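You operate a simulated robot arm through the tools that you are given. There is no shell and no other tool.

You run a simulated robot arm. Do the job below in one go: nothing can be reset, and whatever is moved stays where it is left.

JOB
Rinse the purple cup in the green basin, then bail it below its lower line into the green bucket.
Fine: Cup on the grey tray; bail the basin with the dipper; dipper back. Set down upright: what you pick out.

The check looks at the end state, three seconds after you hand in, the way a careful person would. Anything else that was tipped, shoved, dropped, spilled or broken makes it a failure.

ROBOT AND FRAMES
A 6-joint arm with a two-finger parallel gripper, fixed in place. Base frame: the origin is on the floor under the middle of its stand, x ahead of it, y to its left, z up. Readings come in mm, degrees, newtons and seconds.
It reaches about 1347 mm from its shoulder. Its first joint turns from -166.0 to 166.0 degrees. Payload 3.91 kg.
Tool frame: the origin (TCP) lies between the finger pads and is the grasp point; the fingertips stand 30 mm ahead of it; z points along the fingers, y is the line along which they close. The gripper opens to 110 mm. The fingers are 20 mm wide and 10 mm thick; the gripper's body (48 by 112 mm) begins 55 mm behind the TCP.
Orientation is that of the tool frame in the base frame, as a unit quaternion [x, y, z, w]. With the fingers straight down and closing along the base's y, the tool's x points along the base's -x, its y along +y and its z along -z.

CONTROLS
- The arm moves only by the tool play_rows. Its argument "motion" is a list of rows, each a list of 7 numbers: the shift along the base's x, y, z in units of 30 mm (1.0 is 30 mm), then the turn, a rotation vector about the base's x, y, z in units of 6 degrees (1.0 is 6 degrees), then the opening, from 0 (shut) to 1 (fully open). In form: [[tx, ty, tz, ax, ay, az, jaw], ...]. A call has 1 to 20 rows; each row shifts and turns the commanded pose from where the row before left it. A call with a number of a shift or a turn outside -1 to 1 is refused whole. Rows are played at 5 a second. More than 50 mm and 8.6 degrees between two rows, or a gripper value outside its range, and nothing of the call is played. A pose out of reach is approached as far as the arm can. The call stops where the force on the tool passes 40 N (or 10 N more than at its start, if that is more) or the arm is blocked; 0.2 s more then pass. Each finger travels about 108 mm/s and halts on what it meets, pressing with about 41 N; the grip force reading is that of the motor and also rises with nothing between the fingers. The clock runs only during rows and for 0.2 s after the last one: add rows that do not move to give the fingers time. The reply holds the time, the measured pose of the TCP, the force on the tool along the base axes, the opening and the grip force, in the units named above and with some noise, with the torque about the TCP (base axes, N m) and any sound that the robot's microphone picked up, and new pictures: "show" is both (left out), scene, wrist or none.
- Cameras (640 x 400 px; columns grow to the right, rows downward): "scene" is fixed at [392.3, -498.1, 1456.5]; the picture's right is [0.67, -0.74, 0.00], its down [-0.61, -0.55, -0.57] and it looks along [0.42, 0.39, -0.82] (base axes); focal length 218 px, centre (320, 200). "wrist" rides on the gripper at [72, 17, -103] in the tool frame; the picture's right is [-0.23, 0.97, 0.00], its down [-0.76, -0.18, -0.62] and it looks along [-0.61, -0.14, 0.78] (tool axes); focal length 222 px, centre (320, 200). There is no depth. A picture from a camera that has moved, and an enlarged one, comes with that camera's place and axes in the base frame and with its lens. The place of the scene camera against the robot may be out by one fixed shift of up to 25 mm in any direction.
- enlarge(camera, box): a new picture of the part [left, top, right, bottom] of that camera's present view, enlarged. The clock stands still meanwhile.
- sign_off(): hands the job in; it is judged then, once.

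Places have to be worked out from the pictures, the camera data and where the tool is seen. Open the gripper and draw the arm clear of the work before you hand the job in, unless the task says otherwise.

The tools are called as name(argument=value, ...) on one line, values as JSON. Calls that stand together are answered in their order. play_rows: Moves the arm, as the interface text tells. Its arguments: {"type":"object","properties":{"motion":{"type":"array"},"show":{"type":"string","enum":["both","scene","wrist","none"]}},"required":["motion"]} The other tools are called the same way: enlarge (camera, box) takes an enlarged picture of a part of a camera's view; sign_off () hands the job in.

At the start:

```text
time_s: 0.0
ee_pos: [555.7, 68.3, 1133.1]
tcp_rot: [0.0, 1.0, 0.0, 0.001]
wrist_force: [0.5, -0.1, 0.0]
moment: [0.0, -0.03, 0.0]
finger_gap: 110.0
grasp_force: 0.1
```

scene: 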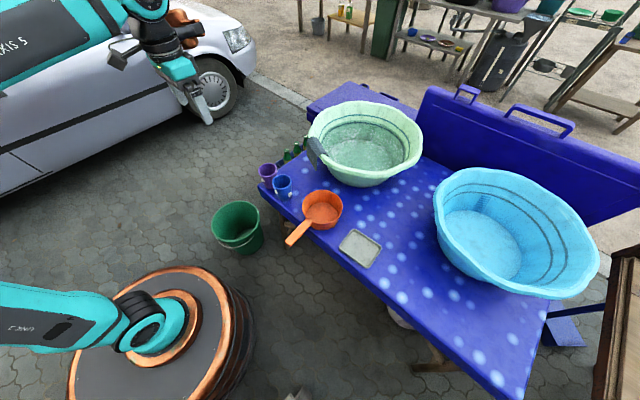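
wrist: 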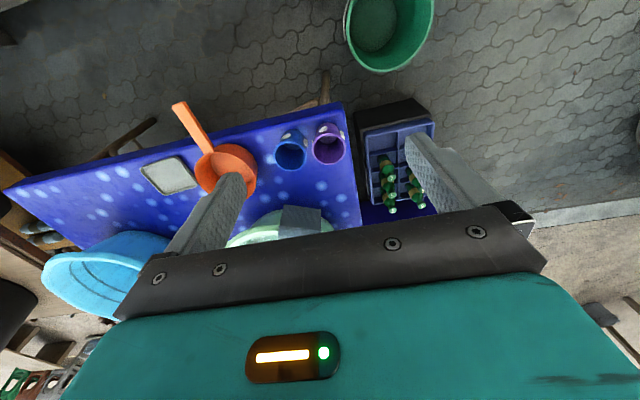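

I'll start by looking closer at the table, basin, cups, dipper, tray and bucket before moving anything.

enlarge(camera="scene", box=[200, 80, 440, 280])

enlarge(camera="scene", box=[290, 90, 440, 190])

enlarge(camera="scene", box=[200, 150, 400, 280])

enlarge(camera="wrist", box=[130, 80, 450, 260])

```text
2.00 times, centred on (320, 180) of scene
camera zoom: at [392.3, -498.1, 1456.5], right [0.67, -0.74, 0.0], down [-0.61, -0.55, -0.57], along [0.42, 0.39, -0.82], focal length 437 px, centre (320, 240)
```

zoom: 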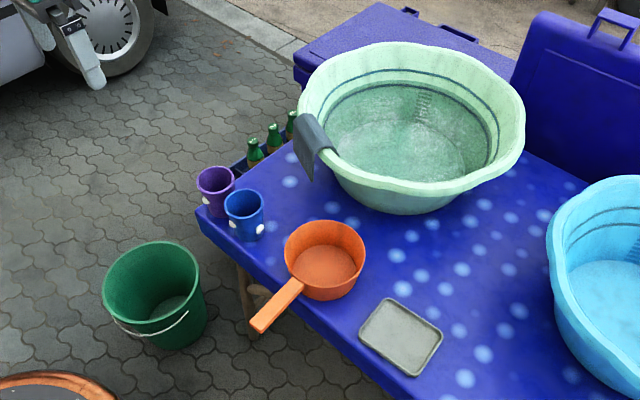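

```text
4.00 times, centred on (365, 140) of scene
camera zoom: at [392.3, -498.1, 1456.5], right [0.67, -0.74, 0.0], down [-0.61, -0.55, -0.57], along [0.42, 0.39, -0.82], focal length 874 px, centre (140, 440)
```

zoom: 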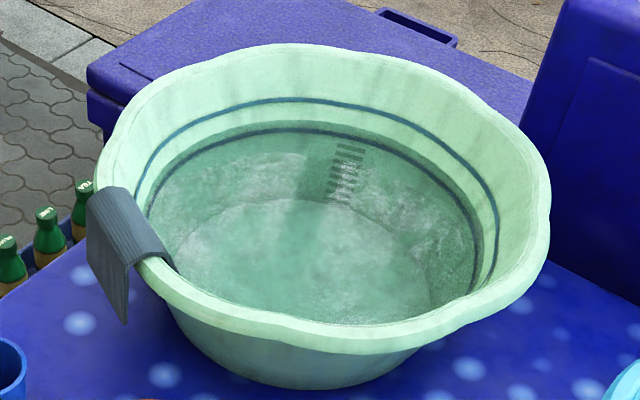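

```text
3.08 times, centred on (300, 215) of scene
camera zoom: at [392.3, -498.1, 1456.5], right [0.67, -0.74, 0.0], down [-0.61, -0.55, -0.57], along [0.42, 0.39, -0.82], focal length 672 px, centre (382, 154)
```

zoom: 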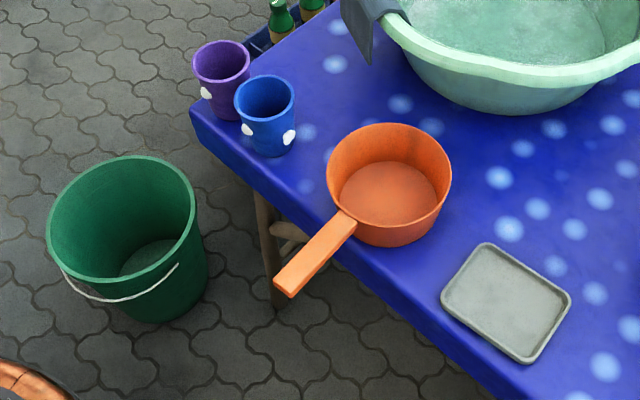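

```text
2.00 times, centred on (290, 170) of wrist
camera zoom: at [484.7, 84.7, 1237.7], right [0.23, 0.97, 0.0], down [0.76, -0.18, 0.62], along [0.61, -0.14, -0.78], focal length 444 px, centre (380, 260)
```

zoom: 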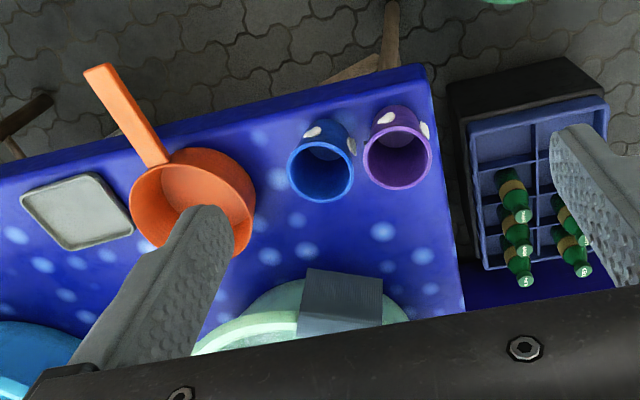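

The cup rims sit near z≈814 and the tray near z≈720, with the purple cup near (688, 57) and the blue one close beside it. I'll lower the arm over the cups to measure them and the crate next to them.

play_rows(motion=[[0.3, -0.05, -0.85, 0, 0, 0, 1], [0.3, -0.05, -0.85, 0, 0, 0, 1], [0.3, -0.05, -0.85, 0, 0, 0, 1], [0.3, -0.05, -0.85, 0, 0, 0, 1], [0.3, -0.05, -0.85, 0, 0, 0, 1], [0.3, -0.05, -0.85, 0, 0, 0, 1]])

```text
time_s: 1.4
ee_pos: [609.3, 59.2, 980.3]
tcp_rot: [0.0, 1.0, 0.0, -0.001]
wrist_force: [0.1, -0.4, 0.4]
moment: [0.0, -0.04, 0.01]
finger_gap: 110.0
grasp_force: 0.1
camera wrist: at [537.9, 76.2, 1083.9], right [0.23, 0.97, 0.0], down [0.76, -0.18, 0.62], along [0.61, -0.14, -0.78], focal length 222 px, centre (320, 200)
```

scene: 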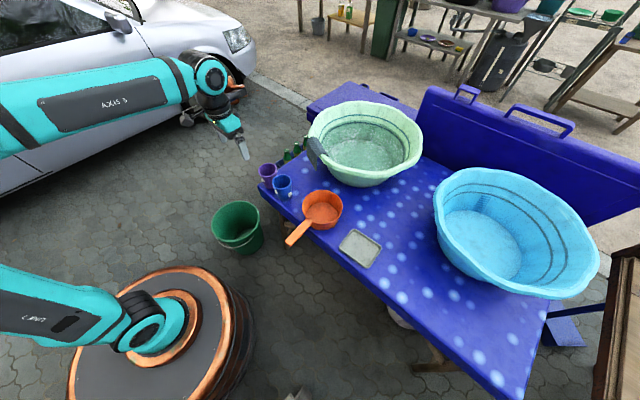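
wrist: 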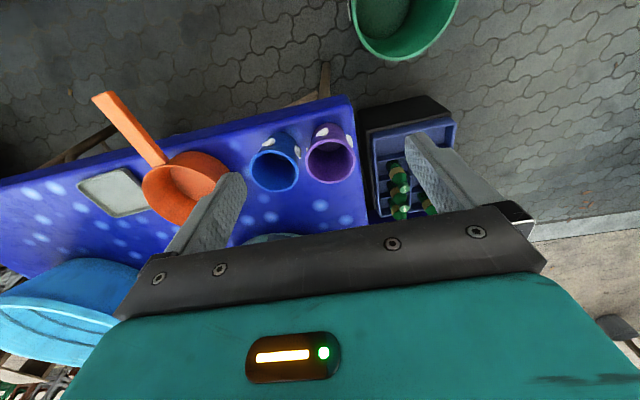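

Good view of the cups and crate; I'll enlarge to measure.

enlarge(camera="wrist", box=[230, 90, 390, 190])

enlarge(camera="wrist", box=[350, 90, 510, 220])

enlarge(camera="wrist", box=[70, 80, 270, 230])

```text
4.00 times, centred on (310, 140) of wrist
camera zoom: at [537.9, 76.2, 1083.9], right [0.23, 0.97, 0.0], down [0.76, -0.18, 0.62], along [0.61, -0.14, -0.78], focal length 888 px, centre (360, 440)
```

zoom: 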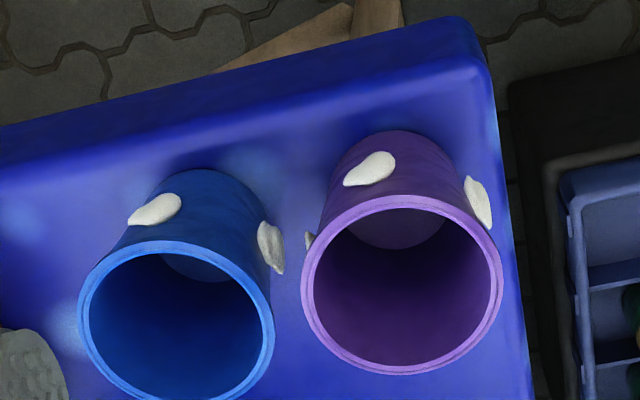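

```text
3.08 times, centred on (430, 155) of wrist
camera zoom: at [537.9, 76.2, 1083.9], right [0.23, 0.97, 0.0], down [0.76, -0.18, 0.62], along [0.61, -0.14, -0.78], focal length 684 px, centre (-18, 338)
```

zoom: 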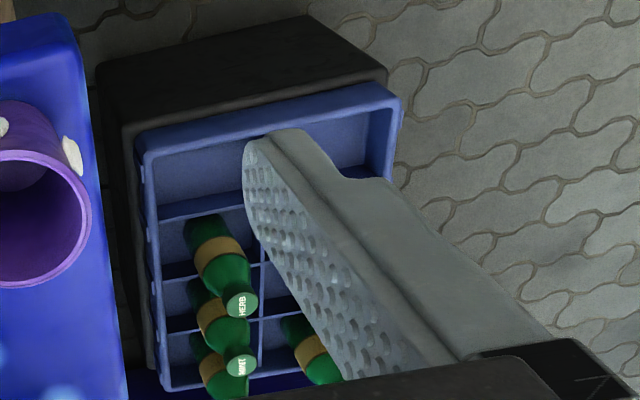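

```text
2.67 times, centred on (170, 155) of wrist
camera zoom: at [537.9, 76.2, 1083.9], right [0.23, 0.97, 0.0], down [0.76, -0.18, 0.62], along [0.61, -0.14, -0.78], focal length 592 px, centre (720, 320)
```

zoom: 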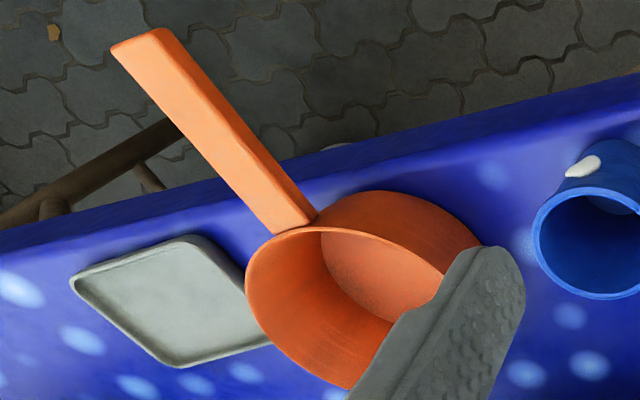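

The suds blobs on the cups are what has to be rinsed off. The dipper handle lies nearly along x, from about (649,-210) to (546,-212) at z≈775. Next I'll move above the basin to see the water and its lines.

play_rows(motion=[[0.9, -0.76, 0.6, 0, 0, 0, 1], [0.9, -0.76, 0.6, 0, 0, 0, 1], [0.9, -0.76, 0.6, 0, 0, 0, 1], [0.9, -0.76, 0.6, 0, 0, 0, 1], [0.9, -0.76, 0.6, 0, 0, 0, 1], [0.9, -0.76, 0.6, 0, 0, 0, 1], [0.9, -0.76, 0.4, 0, 0, 0, 1], [0.9, -0.76, 0, 0, 0, 0, 1], [0.9, -0.76, 0, 0, 0, 0, 1], [0.9, -0.76, 0, 0, 0, 0, 1]])

```text
time_s: 3.6
ee_pos: [879.2, -169.2, 1101.8]
tcp_rot: [0.0, 1.0, 0.0, 0.001]
wrist_force: [-0.6, 0.8, 0.8]
moment: [-0.04, -0.06, 0.02]
finger_gap: 110.0
grasp_force: 0.0
camera wrist: at [808.1, -152.6, 1205.7], right [0.23, 0.97, 0.0], down [0.76, -0.18, 0.62], along [0.61, -0.14, -0.78], focal length 222 px, centre (320, 200)
```

scene: 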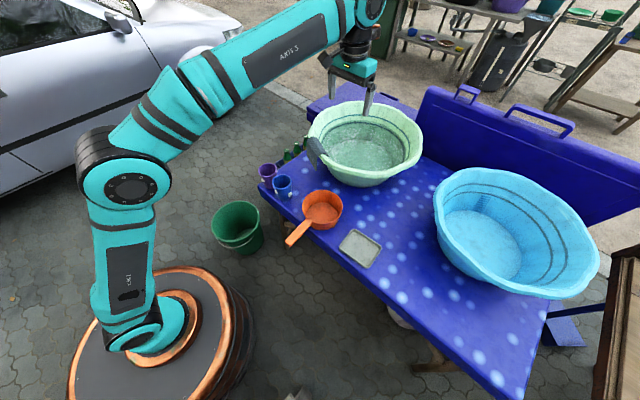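
wrist: 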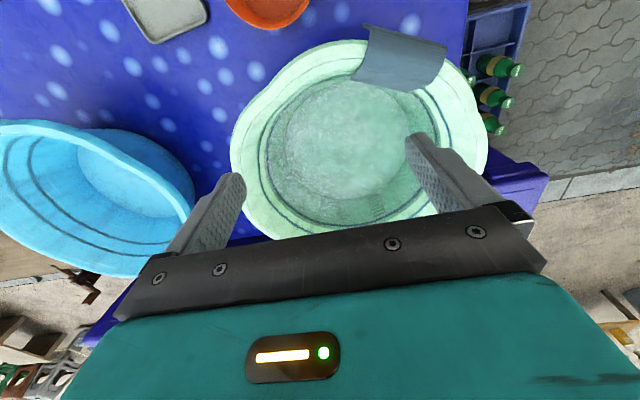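

The basin is visible nearly whole from here. Enlarging to measure the rim, the water edge and the two lines.

enlarge(camera="wrist", box=[215, 20, 505, 245])

enlarge(camera="wrist", box=[230, 130, 330, 240])

enlarge(camera="scene", box=[300, 90, 430, 195])

```text
1.78 times, centred on (360, 132) of wrist
camera zoom: at [808.1, -152.6, 1205.7], right [0.23, 0.97, 0.0], down [0.76, -0.18, 0.62], along [0.61, -0.14, -0.78], focal length 395 px, centre (249, 320)
```

zoom: 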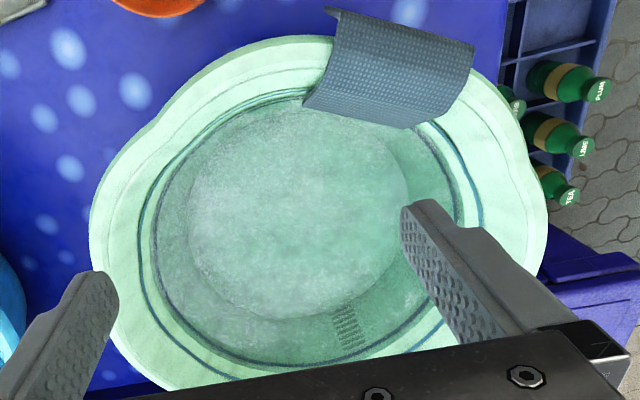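

```text
3.64 times, centred on (280, 185) of wrist
camera zoom: at [808.1, -152.6, 1205.7], right [0.23, 0.97, 0.0], down [0.76, -0.18, 0.62], along [0.61, -0.14, -0.78], focal length 808 px, centre (466, 254)
```

zoom: 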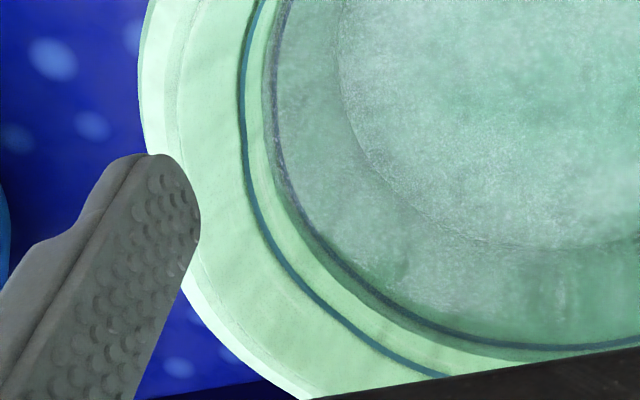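

```text
3.81 times, centred on (365, 142) of scene
camera zoom: at [392.3, -498.1, 1456.5], right [0.67, -0.74, 0.0], down [-0.61, -0.55, -0.57], along [0.42, 0.39, -0.82], focal length 832 px, centre (149, 419)
```

zoom: 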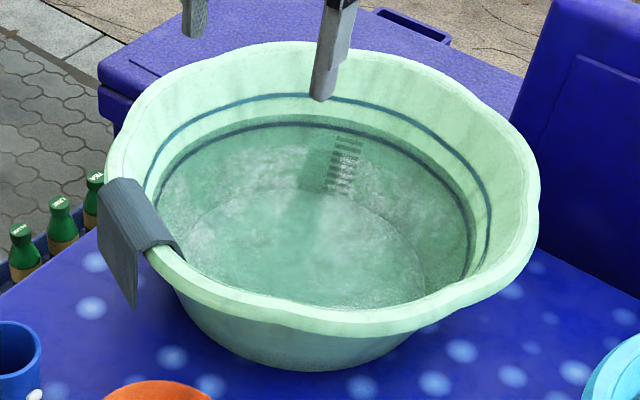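

Water stands a little above the lower line (the line is seen through it), with the upper line dry. To fix heights (rim, cups, dipper handle) I'll back off and pitch the gripper up for an oblique side view.

play_rows(motion=[[-0.967, 0.18, -0.2, 0, -0.6, 0, 1], [-0.967, 0.18, -0.3, 0, -0.6, 0, 1], [-0.967, 0.18, -0.5, 0, -0.6, 0, 1], [-0.967, 0.18, -0.5, 0, -0.6, 0, 1], [-0.967, 0.18, -0.5, 0, -0.6, 0, 1], [-0.967, 0.18, -0.5, 0, -0.6, 0, 1], [-0.967, 0.18, -0.5, 0, -0.6, 0, 1], [-0.967, 0.18, -0.5, 0, -0.6, 0, 1], [-0.967, 0.18, -0.5, 0, -0.6, 0, 1], [-0.967, 0.18, -0.5, 0, -0.6, 0, 1], [-0.967, 0.18, -0.5, 0, -0.6, 0, 1]])

```text
time_s: 6.0
ee_pos: [562.0, -110.0, 949.3]
tcp_rot: [0.001, 0.941, 0.001, 0.339]
wrist_force: [0.3, 0.0, -0.2]
moment: [0.03, 0.02, -0.02]
finger_gap: 110.1
grasp_force: 0.0
camera wrist: at [440.8, -92.5, 984.6], right [0.18, 0.97, 0.15], down [0.19, -0.18, 0.97], along [0.97, -0.14, -0.22], focal length 222 px, centre (320, 200)
```

scene: 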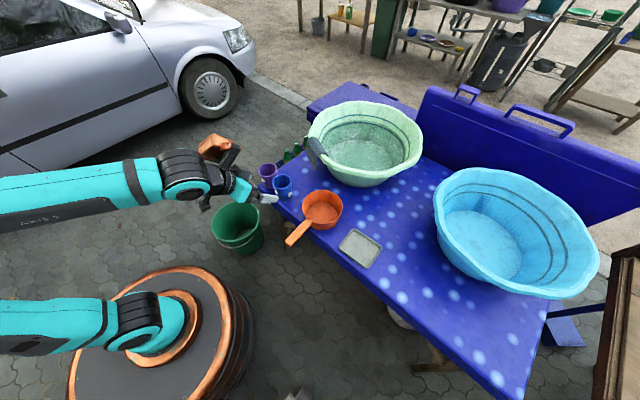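
wrist: 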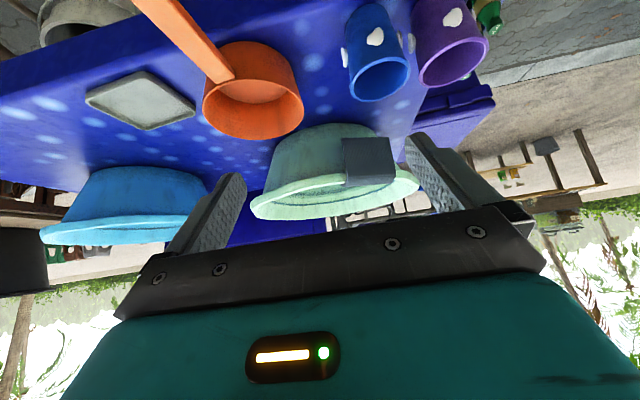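

Excellent oblique view. Enlarging for the heights.

enlarge(camera="wrist", box=[230, 110, 430, 230])

enlarge(camera="wrist", box=[320, 0, 520, 120])

enlarge(camera="wrist", box=[80, 0, 320, 150])

```text
3.20 times, centred on (330, 170) of wrist
camera zoom: at [440.8, -92.5, 984.6], right [0.18, 0.97, 0.15], down [0.19, -0.18, 0.97], along [0.97, -0.14, -0.22], focal length 711 px, centre (288, 296)
```

zoom: 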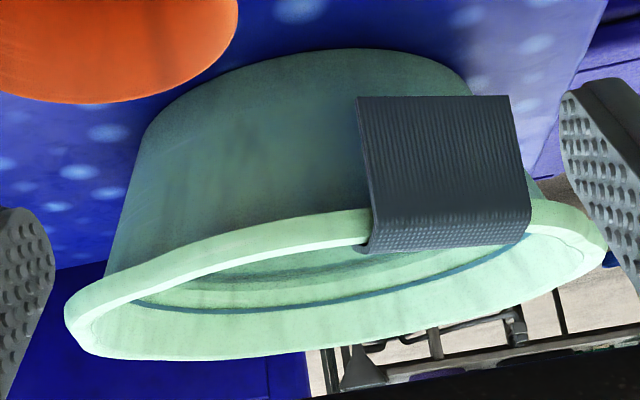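

```text
3.20 times, centred on (420, 60) of wrist
camera zoom: at [440.8, -92.5, 984.6], right [0.18, 0.97, 0.15], down [0.19, -0.18, 0.97], along [0.97, -0.14, -0.22], focal length 711 px, centre (0, 648)
```

zoom: 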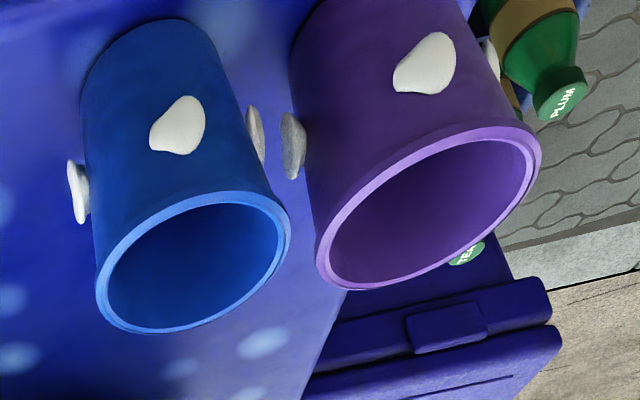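

```text
2.67 times, centred on (200, 75) of wrist
camera zoom: at [440.8, -92.5, 984.6], right [0.18, 0.97, 0.15], down [0.19, -0.18, 0.97], along [0.97, -0.14, -0.22], focal length 592 px, centre (640, 533)
```

zoom: 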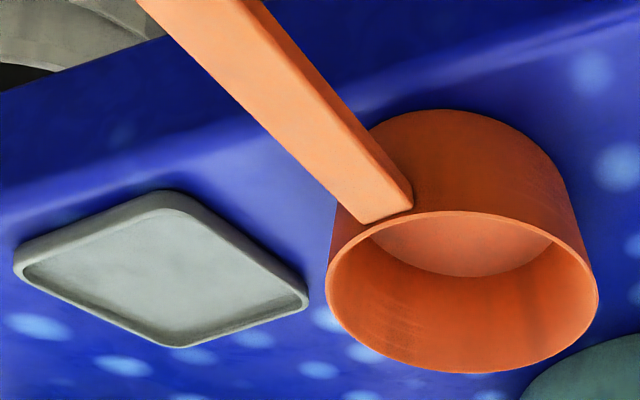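

Triangulating the wrist views: table z≈700, purple cup rim centre ≈(700, 56, 790) and 75 mm wide, blue cup ≈(694, -31). The basin centre is ≈(1056, -142) with its rim at z≈860, and the pan rim is ≈(726, -214, 766). I'll grip the purple cup from its free +y side, fingers closing along x and tilted, so I raise and yaw +90° first.

play_rows(motion=[[0, 0, 0.3, 0, 0.943, 0, 1], [0, 0, 0.3, 0, 0.943, 0, 1], [0, 0, 0.3, 0, 0.943, 0, 1], [0, 0, 0.3, 0, 0.943, 0, 1], [0, 0, 0.3, 0, 0.943, 0, 1], [0, 0, 0.2, 0, 0.943, 0, 1], [0, 0, 0, 0, 0.943, 0, 1], [0.3, 0.6, 0, 0, 0, 1, 1], [0.3, 0.6, 0, 0, 0, 1, 1], [0.3, 0.6, 0, 0, 0, 1, 1], [0.3, 0.6, 0, 0, 0, 1, 1], [0.3, 0.6, 0, 0, 0, 1, 1], [0.3, 0.6, 0, 0, 0, 1, 1], [0.3, 0.6, 0, 0, 0, 1, 1], [0.3, 0.6, 0, 0, 0, 1, 1], [0.3, 0.6, 0, 0, 0, 1, 1], [0.3, 0.6, 0, 0, 0, 1, 1], [0.3, 0.6, 0, 0, 0, 1, 1], [0.3, 0.6, 0, 0, 0, 1, 1], [0.3, 0.6, 0, 0, 0, 1, 1]], show="wrist")

```text
time_s: 10.2
ee_pos: [679.8, 124.3, 1001.7]
tcp_rot: [-0.63, 0.777, 0.001, -0.001]
wrist_force: [-0.8, -0.1, 0.7]
moment: [0.04, 0.01, 0.04]
finger_gap: 109.8
grasp_force: 0.0
camera wrist: at [647.9, 56.9, 1106.0], right [-0.91, 0.42, 0.0], down [0.33, 0.71, 0.62], along [0.26, 0.57, -0.78], focal length 222 px, centre (320, 200)
```

wrist: 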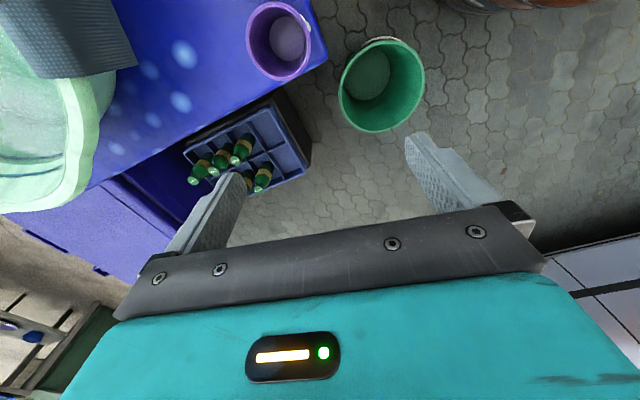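

The bucket shows well too (rim centre ≈(520, 292), z≈290, ~285 mm wide). Finishing the yaw, then tilting 50° about x and descending to the stand-off beside the purple cup.

play_rows(motion=[[0.1, 0.1, 0, 0, 0, 1, 1], [0.1, 0.1, 0, 0, 0, 1, 1], [0.05, 0.15, -0.4, -0.926, 0, 0, 1], [0.05, 0.15, -0.5, -0.926, 0, 0, 1], [0.05, 0.15, -0.6, -0.926, 0, 0, 1], [0.05, 0.15, -0.6, -0.926, 0, 0, 1], [0.05, 0.15, -0.6, -0.926, 0, 0, 1], [0.05, 0.15, -0.6, -0.926, 0, 0, 1], [0.05, 0.15, -0.6, -0.926, 0, 0, 1], [0.05, 0.15, -0.6, -0.926, 0, 0, 1], [0.05, 0.15, -0.6, -0.926, 0, 0, 1]])

```text
time_s: 12.6
ee_pos: [698.5, 169.9, 849.7]
tcp_rot: [-0.64, 0.64, -0.301, -0.299]
wrist_force: [-0.3, 0.0, 1.0]
moment: [0.05, -0.03, 0.01]
finger_gap: 110.1
grasp_force: 0.0
camera wrist: at [681.8, 203.8, 971.8], right [-0.97, 0.15, -0.18], down [0.18, 0.97, -0.18], along [0.14, -0.21, -0.97], focal length 222 px, centre (320, 200)
```

scene: 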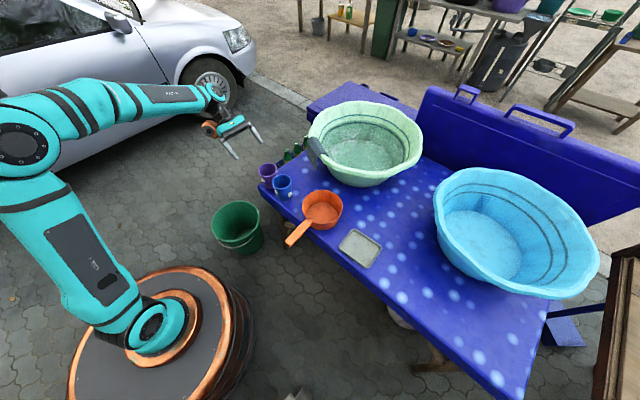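
wrist: 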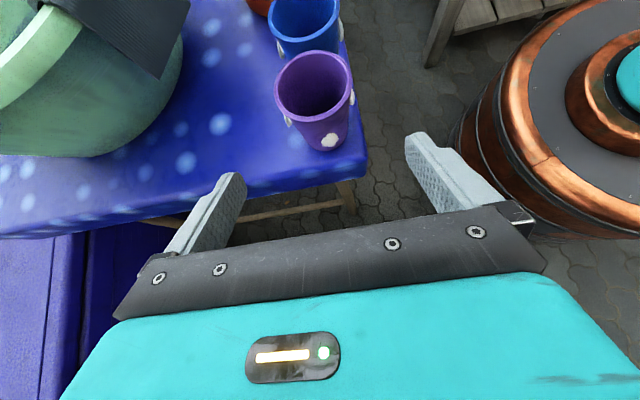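

The purple cup projects to about (697, 57) from this view, matching the earlier estimate. A quick enlargement to check its shape and the clearance to the blue cup.

enlarge(camera="wrist", box=[230, 0, 390, 160])

```text
2.50 times, centred on (310, 80) of wrist
camera zoom: at [681.8, 203.8, 971.8], right [-0.97, 0.15, -0.18], down [0.18, 0.97, -0.18], along [0.14, -0.21, -0.97], focal length 555 px, centre (345, 500)
```

zoom: 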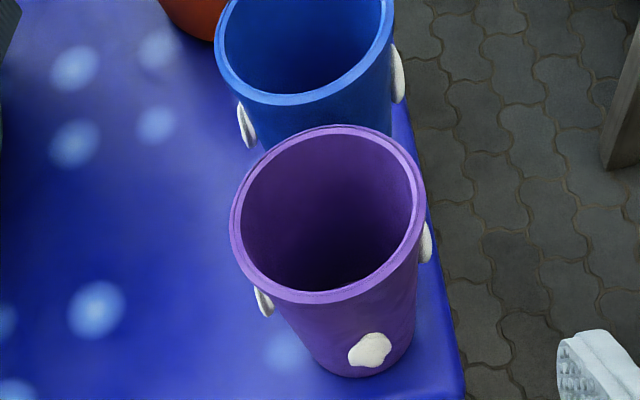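

Cup axis at about (698, 56). Advancing along the tool axis so the fingers straddle it.

play_rows(motion=[[0, -0.62, -0.49, 0, 0, 0, 1], [0, -0.62, -0.49, 0, 0, 0, 1], [0, -0.62, -0.49, 0, 0, 0, 1], [0, -0.62, -0.49, 0, 0, 0, 1], [0, -0.62, -0.49, 0, 0, 0, 1], [0, -0.56, -0.47, 0, 0, 0, 1]])

```text
time_s: 14.0
ee_pos: [697.7, 61.6, 760.9]
tcp_rot: [-0.641, 0.641, -0.299, -0.299]
wrist_force: [-0.4, 0.0, 0.4]
moment: [0.01, -0.04, -0.01]
finger_gap: 109.7
grasp_force: 0.0
camera wrist: at [681.7, 93.8, 883.2], right [-0.97, 0.15, -0.17], down [0.18, 0.97, -0.18], along [0.14, -0.21, -0.97], focal length 222 px, centre (320, 200)
```

scene: 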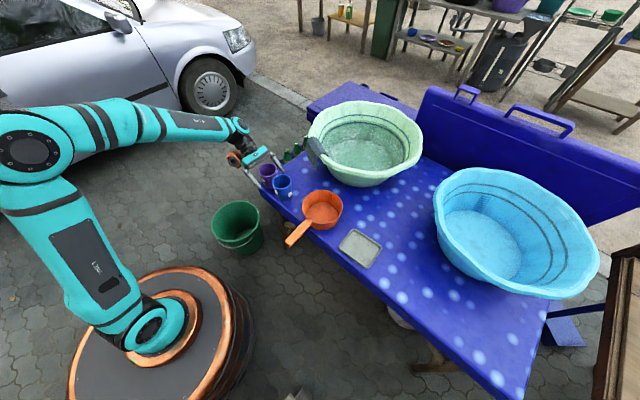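
wrist: 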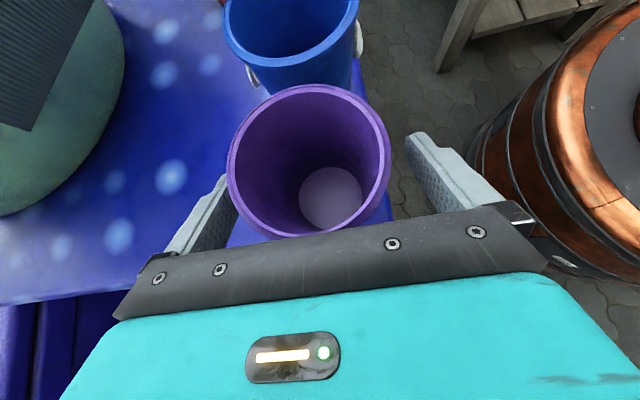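

The cup is centred between the fingers. Closing on it.

play_rows(motion=[[0, 0, 0, 0, 0, 0, 0.75], [0, 0, 0, 0, 0, 0, 0.5], [0, 0, 0, 0, 0, 0, 0.3], [0, 0, 0, 0, 0, 0, 0.3], [0, 0, 0, 0, 0, 0, 0.3]])

```text
time_s: 15.2
ee_pos: [699.3, 60.9, 761.2]
tcp_rot: [0.641, -0.641, 0.299, 0.299]
wrist_force: [-0.7, 0.3, 0.8]
moment: [-0.02, 0.0, 0.01]
finger_gap: 66.1
grasp_force: 40.8
camera wrist: at [681.9, 93.6, 883.2], right [-0.97, 0.15, -0.17], down [0.18, 0.97, -0.18], along [0.14, -0.21, -0.97], focal length 222 px, centre (320, 200)
```

scene: 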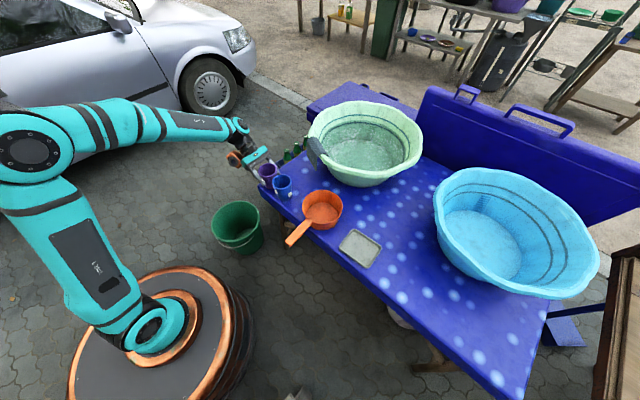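
wrist: 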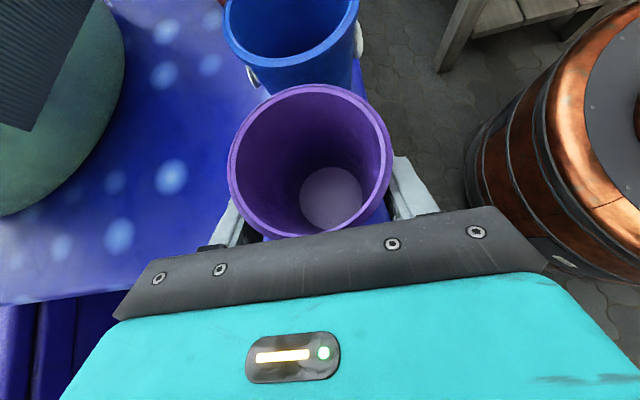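

Gripped at 66 mm with 41 N, and the cup stayed put. Lifting straight up.

play_rows(motion=[[0, 0, 0.3, 0, 0, 0, 0.3], [0, 0, 0.7, 0, 0, 0, 0.3], [0, 0, 1, 0, 0, 0, 0.3], [0, 0, 1, 0, 0, 0, 0.3], [0, 0, 1, 0, 0, 0, 0.3], [0, 0, 1, 0, 0, 0, 0.3], [0, 0, 1, 0, 0, 0, 0.3], [0, 0, 1, 0, 0, 0, 0.3], [0, 0, 0.7, 0, 0, 0, 0.3]])

```text
time_s: 17.2
ee_pos: [698.5, 62.4, 992.0]
tcp_rot: [-0.64, 0.641, -0.298, -0.3]
wrist_force: [-0.5, 0.4, -0.7]
moment: [0.03, 0.0, -0.01]
finger_gap: 68.2
grasp_force: 41.0
camera wrist: at [682.7, 93.7, 1114.6], right [-0.97, 0.15, -0.17], down [0.18, 0.97, -0.18], along [0.14, -0.21, -0.97], focal length 222 px, centre (320, 200)
```

scene: 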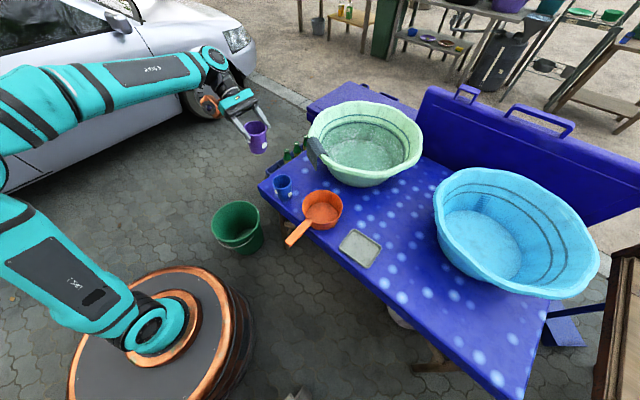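
wrist: 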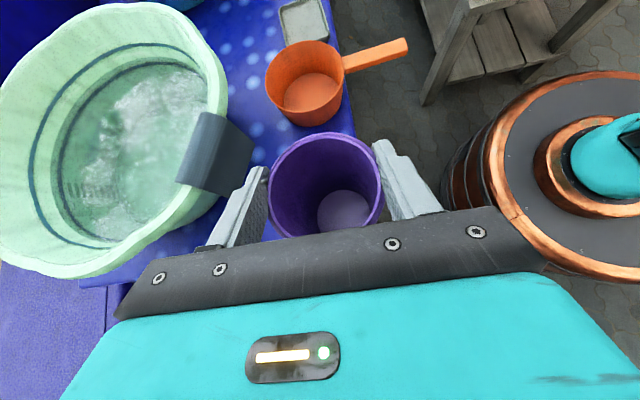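

The cup's rim now looks farther from the camera and the gap changed from 66 to 68 mm, so it may have slid down in the fingers. Holding still for a moment and looking closely.

play_rows(motion=[[0, 0, 0, 0, 0, 0, 0.3], [0, 0, 0, 0, 0, 0, 0.3]], show="wrist")

enlarge(camera="scene", box=[200, 70, 300, 170])

enlarge(camera="wrist", box=[220, 110, 440, 250])

```text
time_s: 17.8
ee_pos: [697.0, 60.4, 992.9]
tcp_rot: [0.641, -0.641, 0.299, 0.299]
wrist_force: [0.3, 0.1, -1.1]
moment: [0.0, -0.02, 0.01]
finger_gap: 68.1
grasp_force: 40.9
camera wrist: at [682.6, 93.7, 1114.5], right [-0.97, 0.15, -0.17], down [0.18, 0.97, -0.18], along [0.14, -0.21, -0.97], focal length 222 px, centre (320, 200)
```

wrist: 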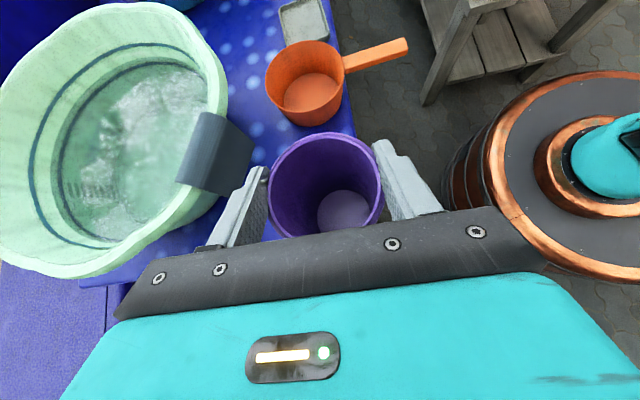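

```text
4.00 times, centred on (250, 120) of scene
camera zoom: at [392.3, -498.1, 1456.5], right [0.67, -0.74, 0.0], down [-0.61, -0.55, -0.57], along [0.42, 0.39, -0.82], focal length 874 px, centre (600, 520)
```

zoom: 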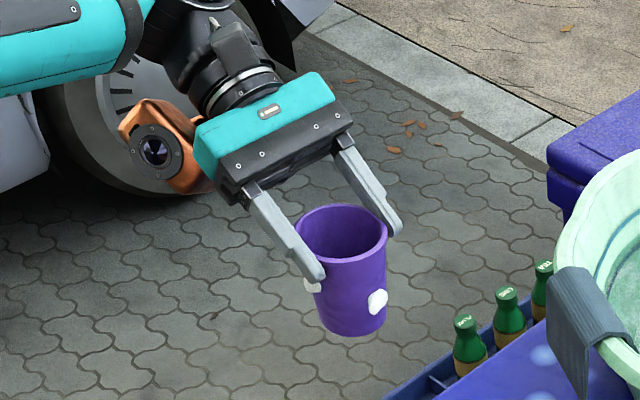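

```text
2.86 times, centred on (330, 180) of wrist
camera zoom: at [682.6, 93.7, 1114.5], right [-0.97, 0.15, -0.17], down [0.18, 0.97, -0.18], along [0.14, -0.21, -0.97], focal length 635 px, centre (291, 257)
```

zoom: 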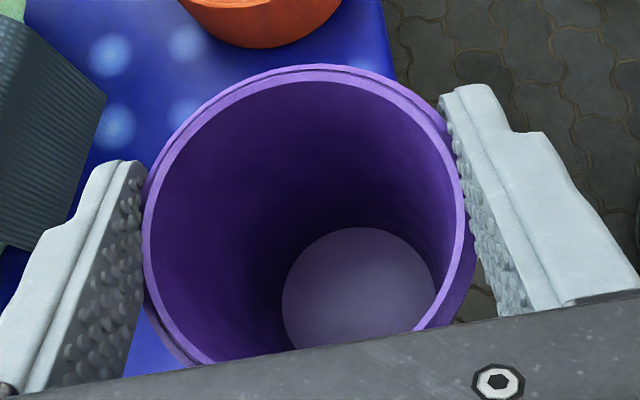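

The cup has slid about 45 mm: it now hangs upright near its rim at the fingertips. My fingers had closed right on the suds patches on its ±x faces. I'll set it down on free table at about (780, 50), then regrasp it lower and diagonally, between the suds patches.

play_rows(motion=[[0.9, -0.05, 0, 0, 0, 0, 0.3], [0.9, -0.05, 0, 0, 0, 0, 0.3], [0.93, -0.03, 0, 0, 0, 0, 0.3], [0, 0, -0.7, 0, 0, 0, 0.3], [0, 0, -0.9, 0, 0, 0, 0.3], [0, 0, -0.9, 0, 0, 0, 0.3], [0, 0, -0.9, 0, 0, 0, 0.3], [0, 0, -0.9, 0, 0, 0, 0.3], [0, 0, -0.7, 0, 0, 0, 0.3], [0, 0, -0.3, 0, 0, 0, 0.3]])

```text
time_s: 20.0
ee_pos: [779.1, 56.9, 832.7]
tcp_rot: [-0.64, 0.641, -0.298, -0.3]
wrist_force: [-0.3, -0.8, 0.1]
moment: [0.01, 0.01, -0.05]
finger_gap: 68.3
grasp_force: 41.2
camera wrist: at [763.8, 89.9, 955.7], right [-0.97, 0.15, -0.17], down [0.18, 0.97, -0.18], along [0.14, -0.21, -0.97], focal length 222 px, centre (320, 200)
```

scene: 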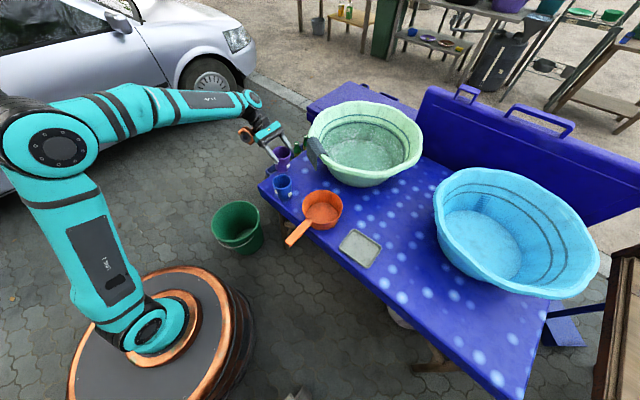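
wrist: 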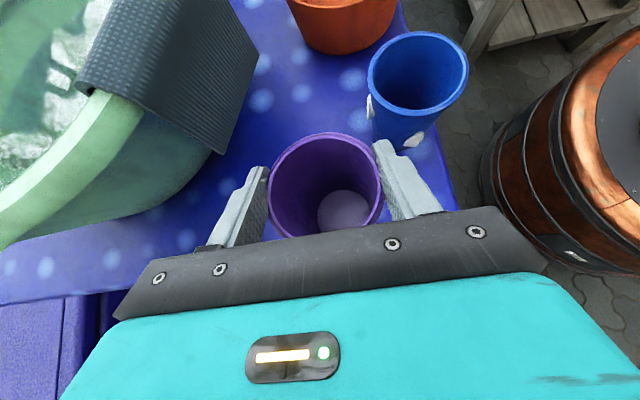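

Still upright. Lowering slowly onto the table.

play_rows(motion=[[0, 0, -0.2, 0, 0, 0, 0.3], [0, 0, -0.2, 0, 0, 0, 0.3], [0, 0, -0.15, 0, 0, 0, 0.3], [0, 0, -0.1, 0, 0, 0, 0.3], [0, 0, -0.1, 0, 0, 0, 0.3]])

```text
time_s: 21.2
ee_pos: [780.0, 56.2, 810.2]
tcp_rot: [-0.641, 0.641, -0.299, -0.299]
wrist_force: [0.9, -0.5, -0.8]
moment: [0.0, 0.03, -0.01]
finger_gap: 68.1
grasp_force: 41.3
camera wrist: at [764.1, 89.5, 933.0], right [-0.97, 0.15, -0.17], down [0.18, 0.97, -0.18], along [0.14, -0.21, -0.97], focal length 222 px, centre (320, 200)
```

scene: 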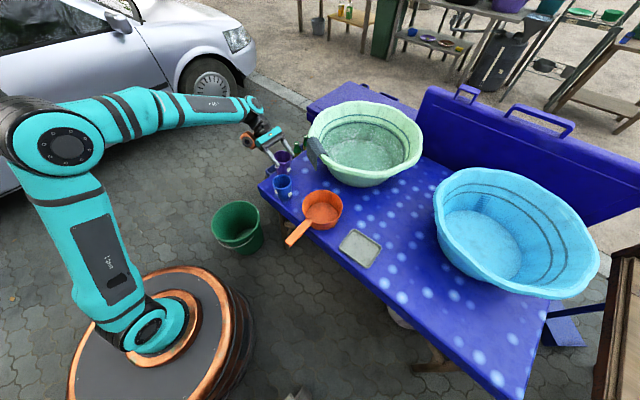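
wrist: 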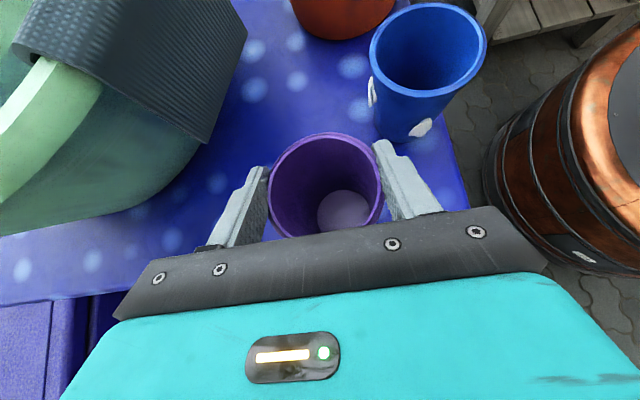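

No contact yet; continuing in 3 mm steps.

play_rows(motion=[[0, 0, -0.1, 0, 0, 0, 0.3], [0, 0, -0.1, 0, 0, 0, 0.3]], show="wrist")

```text
time_s: 21.8
ee_pos: [779.9, 55.8, 803.8]
tcp_rot: [-0.641, 0.641, -0.298, -0.3]
wrist_force: [-0.2, 0.2, -1.4]
moment: [-0.02, -0.02, -0.02]
finger_gap: 68.0
grasp_force: 40.9
camera wrist: at [764.0, 89.9, 927.1], right [-0.97, 0.15, -0.17], down [0.18, 0.97, -0.18], along [0.14, -0.21, -0.97], focal length 222 px, centre (320, 200)
```

wrist: 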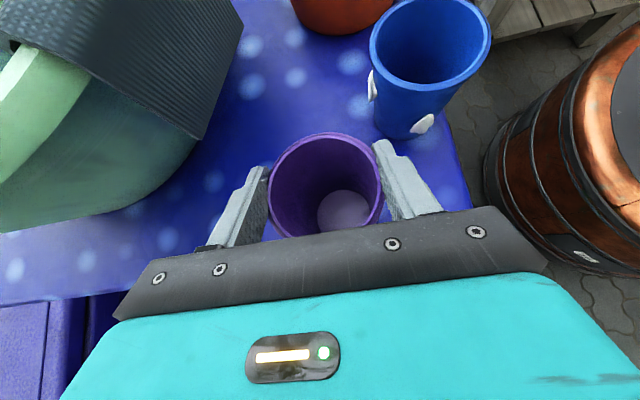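

enlarge(camera="wrist", box=[240, 0, 500, 245])

enlarge(camera="scene", box=[235, 95, 335, 215])

```text
1.63 times, centred on (370, 122) of wrist
camera zoom: at [764.0, 89.9, 927.1], right [-0.97, 0.15, -0.17], down [0.18, 0.97, -0.18], along [0.14, -0.21, -0.97], focal length 363 px, centre (238, 326)
```

zoom: 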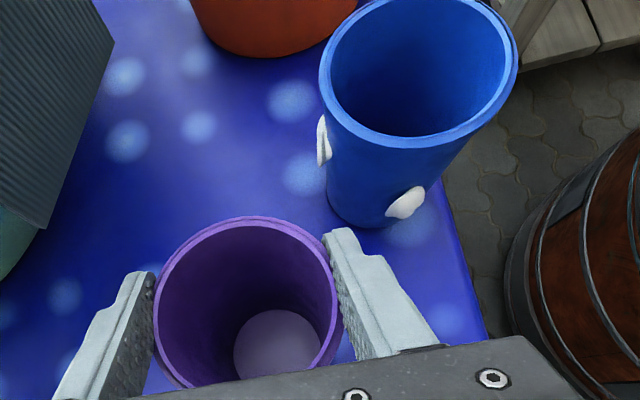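

```text
3.33 times, centred on (285, 155) of scene
camera zoom: at [392.3, -498.1, 1456.5], right [0.67, -0.74, 0.0], down [-0.61, -0.55, -0.57], along [0.42, 0.39, -0.82], focal length 728 px, centre (437, 350)
```

zoom: 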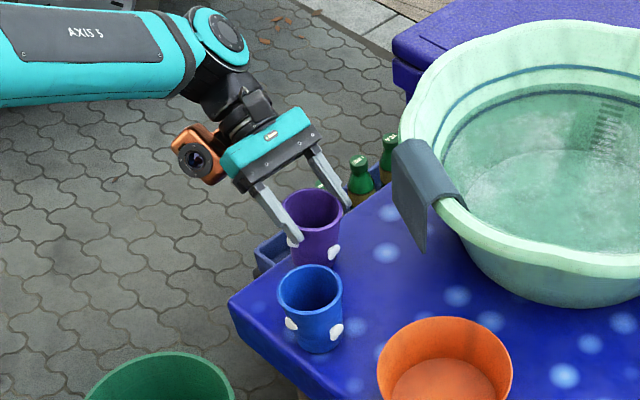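

Rim estimate says the base is within a few mm of the table. Continuing gently.

play_rows(motion=[[0, 0, -0.07, 0, 0, 0, 0.3], [0, 0, -0.07, 0, 0, 0, 0.3], [0, 0, 0, 0, 0, 0, 0.3]], show="wrist")

```text
time_s: 22.6
ee_pos: [781.1, 58.5, 800.6]
tcp_rot: [-0.641, 0.642, -0.297, -0.299]
wrist_force: [-0.6, -0.5, -1.0]
moment: [-0.01, -0.02, 0.0]
finger_gap: 68.3
grasp_force: 41.5
camera wrist: at [763.9, 90.0, 922.8], right [-0.97, 0.15, -0.17], down [0.18, 0.97, -0.18], along [0.14, -0.21, -0.97], focal length 222 px, centre (320, 200)
```

wrist: 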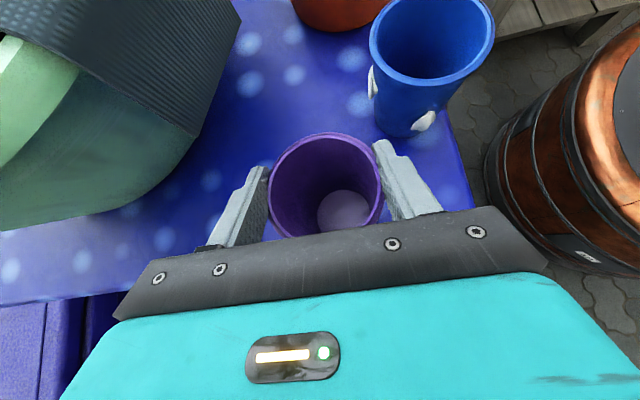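

play_rows(motion=[[0, 0, -0.1, 0, 0, 0, 0.3], [0, 0, -0.1, 0, 0, 0, 0.3], [0, 0, 0, 0, 0, 0, 0.3]], show="wrist")

```text
time_s: 23.4
ee_pos: [779.7, 58.9, 796.0]
tcp_rot: [-0.641, 0.641, -0.3, -0.298]
wrist_force: [-3.7, 6.4, 31.6]
moment: [-0.13, 0.05, -0.03]
finger_gap: 68.2
grasp_force: 40.7
camera wrist: at [762.8, 90.6, 918.1], right [-0.97, 0.15, -0.18], down [0.18, 0.97, -0.18], along [0.14, -0.21, -0.97], focal length 222 px, centre (320, 200)
```

wrist: 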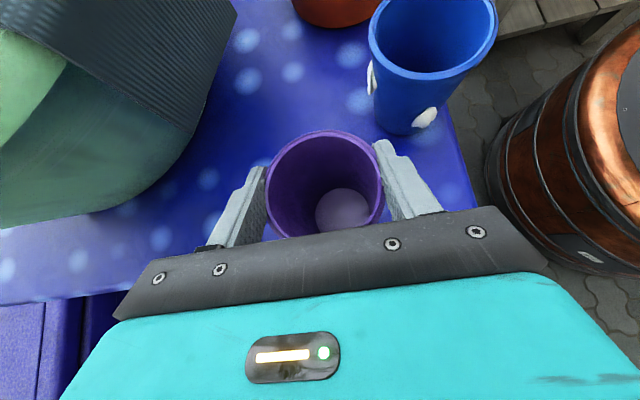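

Firm contact: 31.6 N at TCP z≈796 with no slip, so the cup stands on the table. I'll ease up a hair, open, and back off along the tool axis.

play_rows(motion=[[0, 0, 0.1, 0, 0, 0, 0.3], [0, 0, 0, 0, 0, 0, 0.7], [0, 0, 0, 0, 0, 0, 0.9], [0, 0, 0, 0, 0, 0, 1], [0, 0, 0, 0, 0, 0, 1], [0, 0.5, 0.42, 0, 0, 0, 1], [0, 0.6, 0.5, 0, 0, 0, 1], [0, 0.6, 0.5, 0, 0, 0, 1], [0, 0.6, 0.5, 0, 0, 0, 1], [0, 0.6, 0.5, 0, 0, 0, 1], [0, 0.6, 0.5, 0, 0, 0, 1]])

```text
time_s: 25.8
ee_pos: [780.1, 161.8, 884.7]
tcp_rot: [-0.64, 0.642, -0.298, -0.3]
wrist_force: [-0.3, 0.0, -0.5]
moment: [-0.01, 0.0, 0.01]
finger_gap: 110.0
grasp_force: 0.0
camera wrist: at [764.1, 194.9, 1007.0], right [-0.97, 0.15, -0.17], down [0.18, 0.97, -0.18], along [0.14, -0.21, -0.97], focal length 222 px, centre (320, 200)
```

scene: 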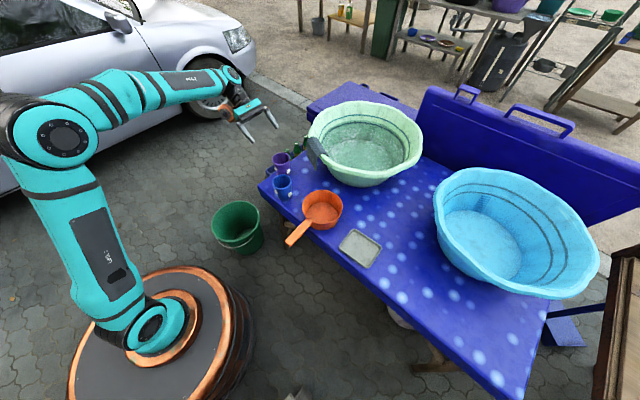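
wrist: 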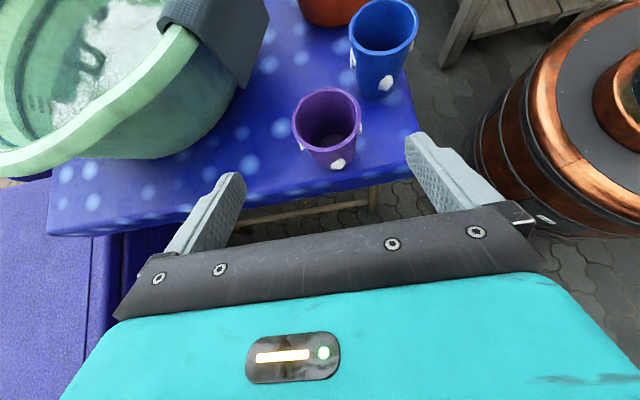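

enlarge(camera="wrist", box=[260, 60, 400, 180])

```text
3.33 times, centred on (330, 120) of wrist
camera zoom: at [764.1, 194.9, 1007.0], right [-0.97, 0.15, -0.17], down [0.18, 0.97, -0.18], along [0.14, -0.21, -0.97], focal length 740 px, centre (287, 467)
```

zoom: 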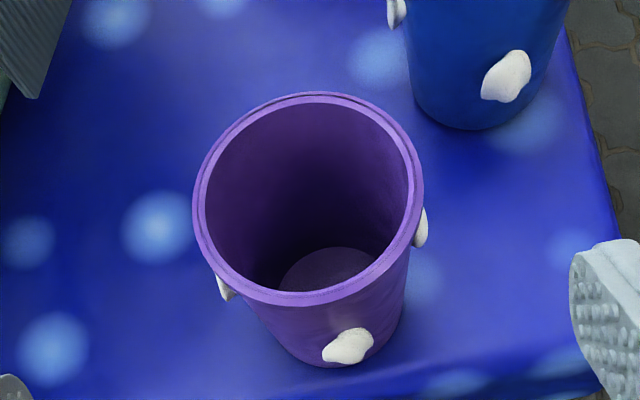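

The purple cup stands upright at about (775, 63), with suds patches at roughly 14°, 95°, 175° and 280° around it. I'll swing the heading by +50°, so the fingers close between the patches, and go to a new stand-off.

play_rows(motion=[[-0.3, -0.13, 0, 0, 0, 0.926, 1], [-0.3, -0.13, 0, 0, 0, 0.926, 1], [-0.3, -0.13, 0, 0, 0, 0.926, 1], [-0.3, -0.13, 0, 0, 0, 0.926, 1], [-0.3, -0.13, 0, 0, 0, 0.926, 1], [-0.3, -0.13, 0, 0, 0, 0.926, 1], [-0.3, -0.13, 0, 0, 0, 0.926, 1], [-0.3, -0.13, -0.5, 0, 0, 0.926, 1], [-0.3, -0.13, -0.5, 0, 0, 0.925, 1]])

```text
time_s: 27.8
ee_pos: [700.2, 126.2, 854.0]
tcp_rot: [0.852, -0.309, 0.397, 0.144]
wrist_force: [0.4, -0.3, -0.8]
moment: [-0.01, -0.01, -0.01]
finger_gap: 110.1
grasp_force: 0.0
camera wrist: at [664.0, 135.0, 977.7], right [-0.74, -0.65, -0.17], down [-0.63, 0.76, -0.18], along [0.25, -0.03, -0.97], focal length 222 px, centre (320, 200)
```

scene: 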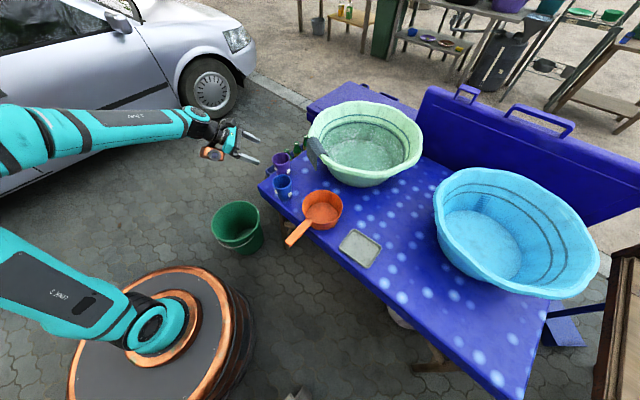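
wrist: 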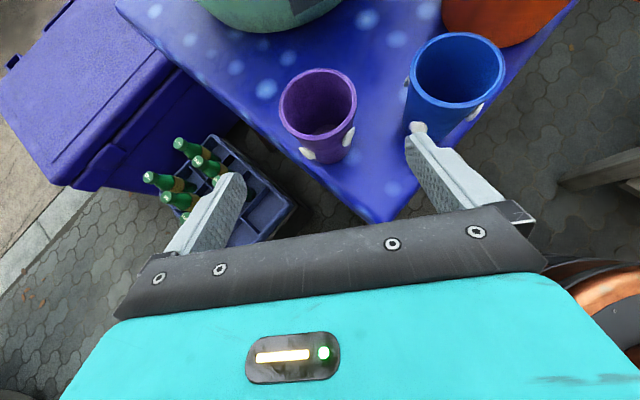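

The cup reads (774.5, 62.5) from this view as well. Dropping onto the approach line and advancing lower on the cup.

play_rows(motion=[[-0.04, 0, -0.95, 0, 0, 0, 1], [0.391, -0.328, -0.429, 0, 0, 0, 1], [0.391, -0.328, -0.429, 0, 0, 0, 1], [0.391, -0.328, -0.429, 0, 0, 0, 1], [0.391, -0.328, -0.429, 0, 0, 0, 1], [0.391, -0.328, -0.429, 0, 0, 0, 1], [0.391, -0.328, -0.429, 0, 0, 0, 1]])

```text
time_s: 29.4
ee_pos: [767.3, 68.0, 748.9]
tcp_rot: [0.852, -0.309, 0.398, 0.144]
wrist_force: [-0.1, -1.4, 0.0]
moment: [0.05, -0.01, -0.01]
finger_gap: 109.9
grasp_force: 0.0
camera wrist: at [732.2, 76.0, 871.8], right [-0.74, -0.65, -0.17], down [-0.63, 0.76, -0.18], along [0.25, -0.03, -0.97], focal length 222 px, centre (320, 200)
```

scene: 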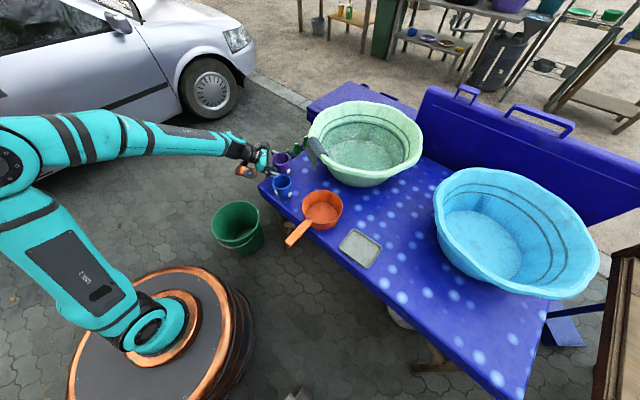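
wrist: 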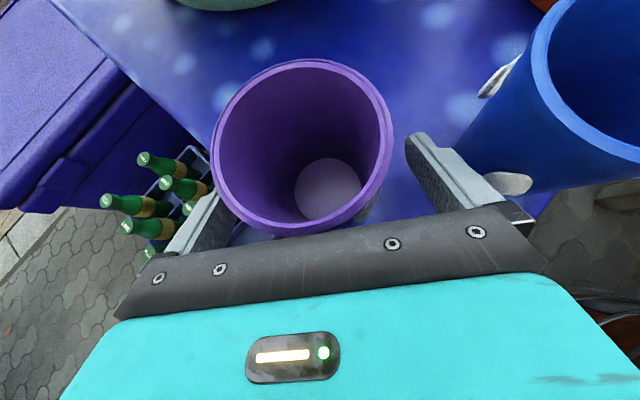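

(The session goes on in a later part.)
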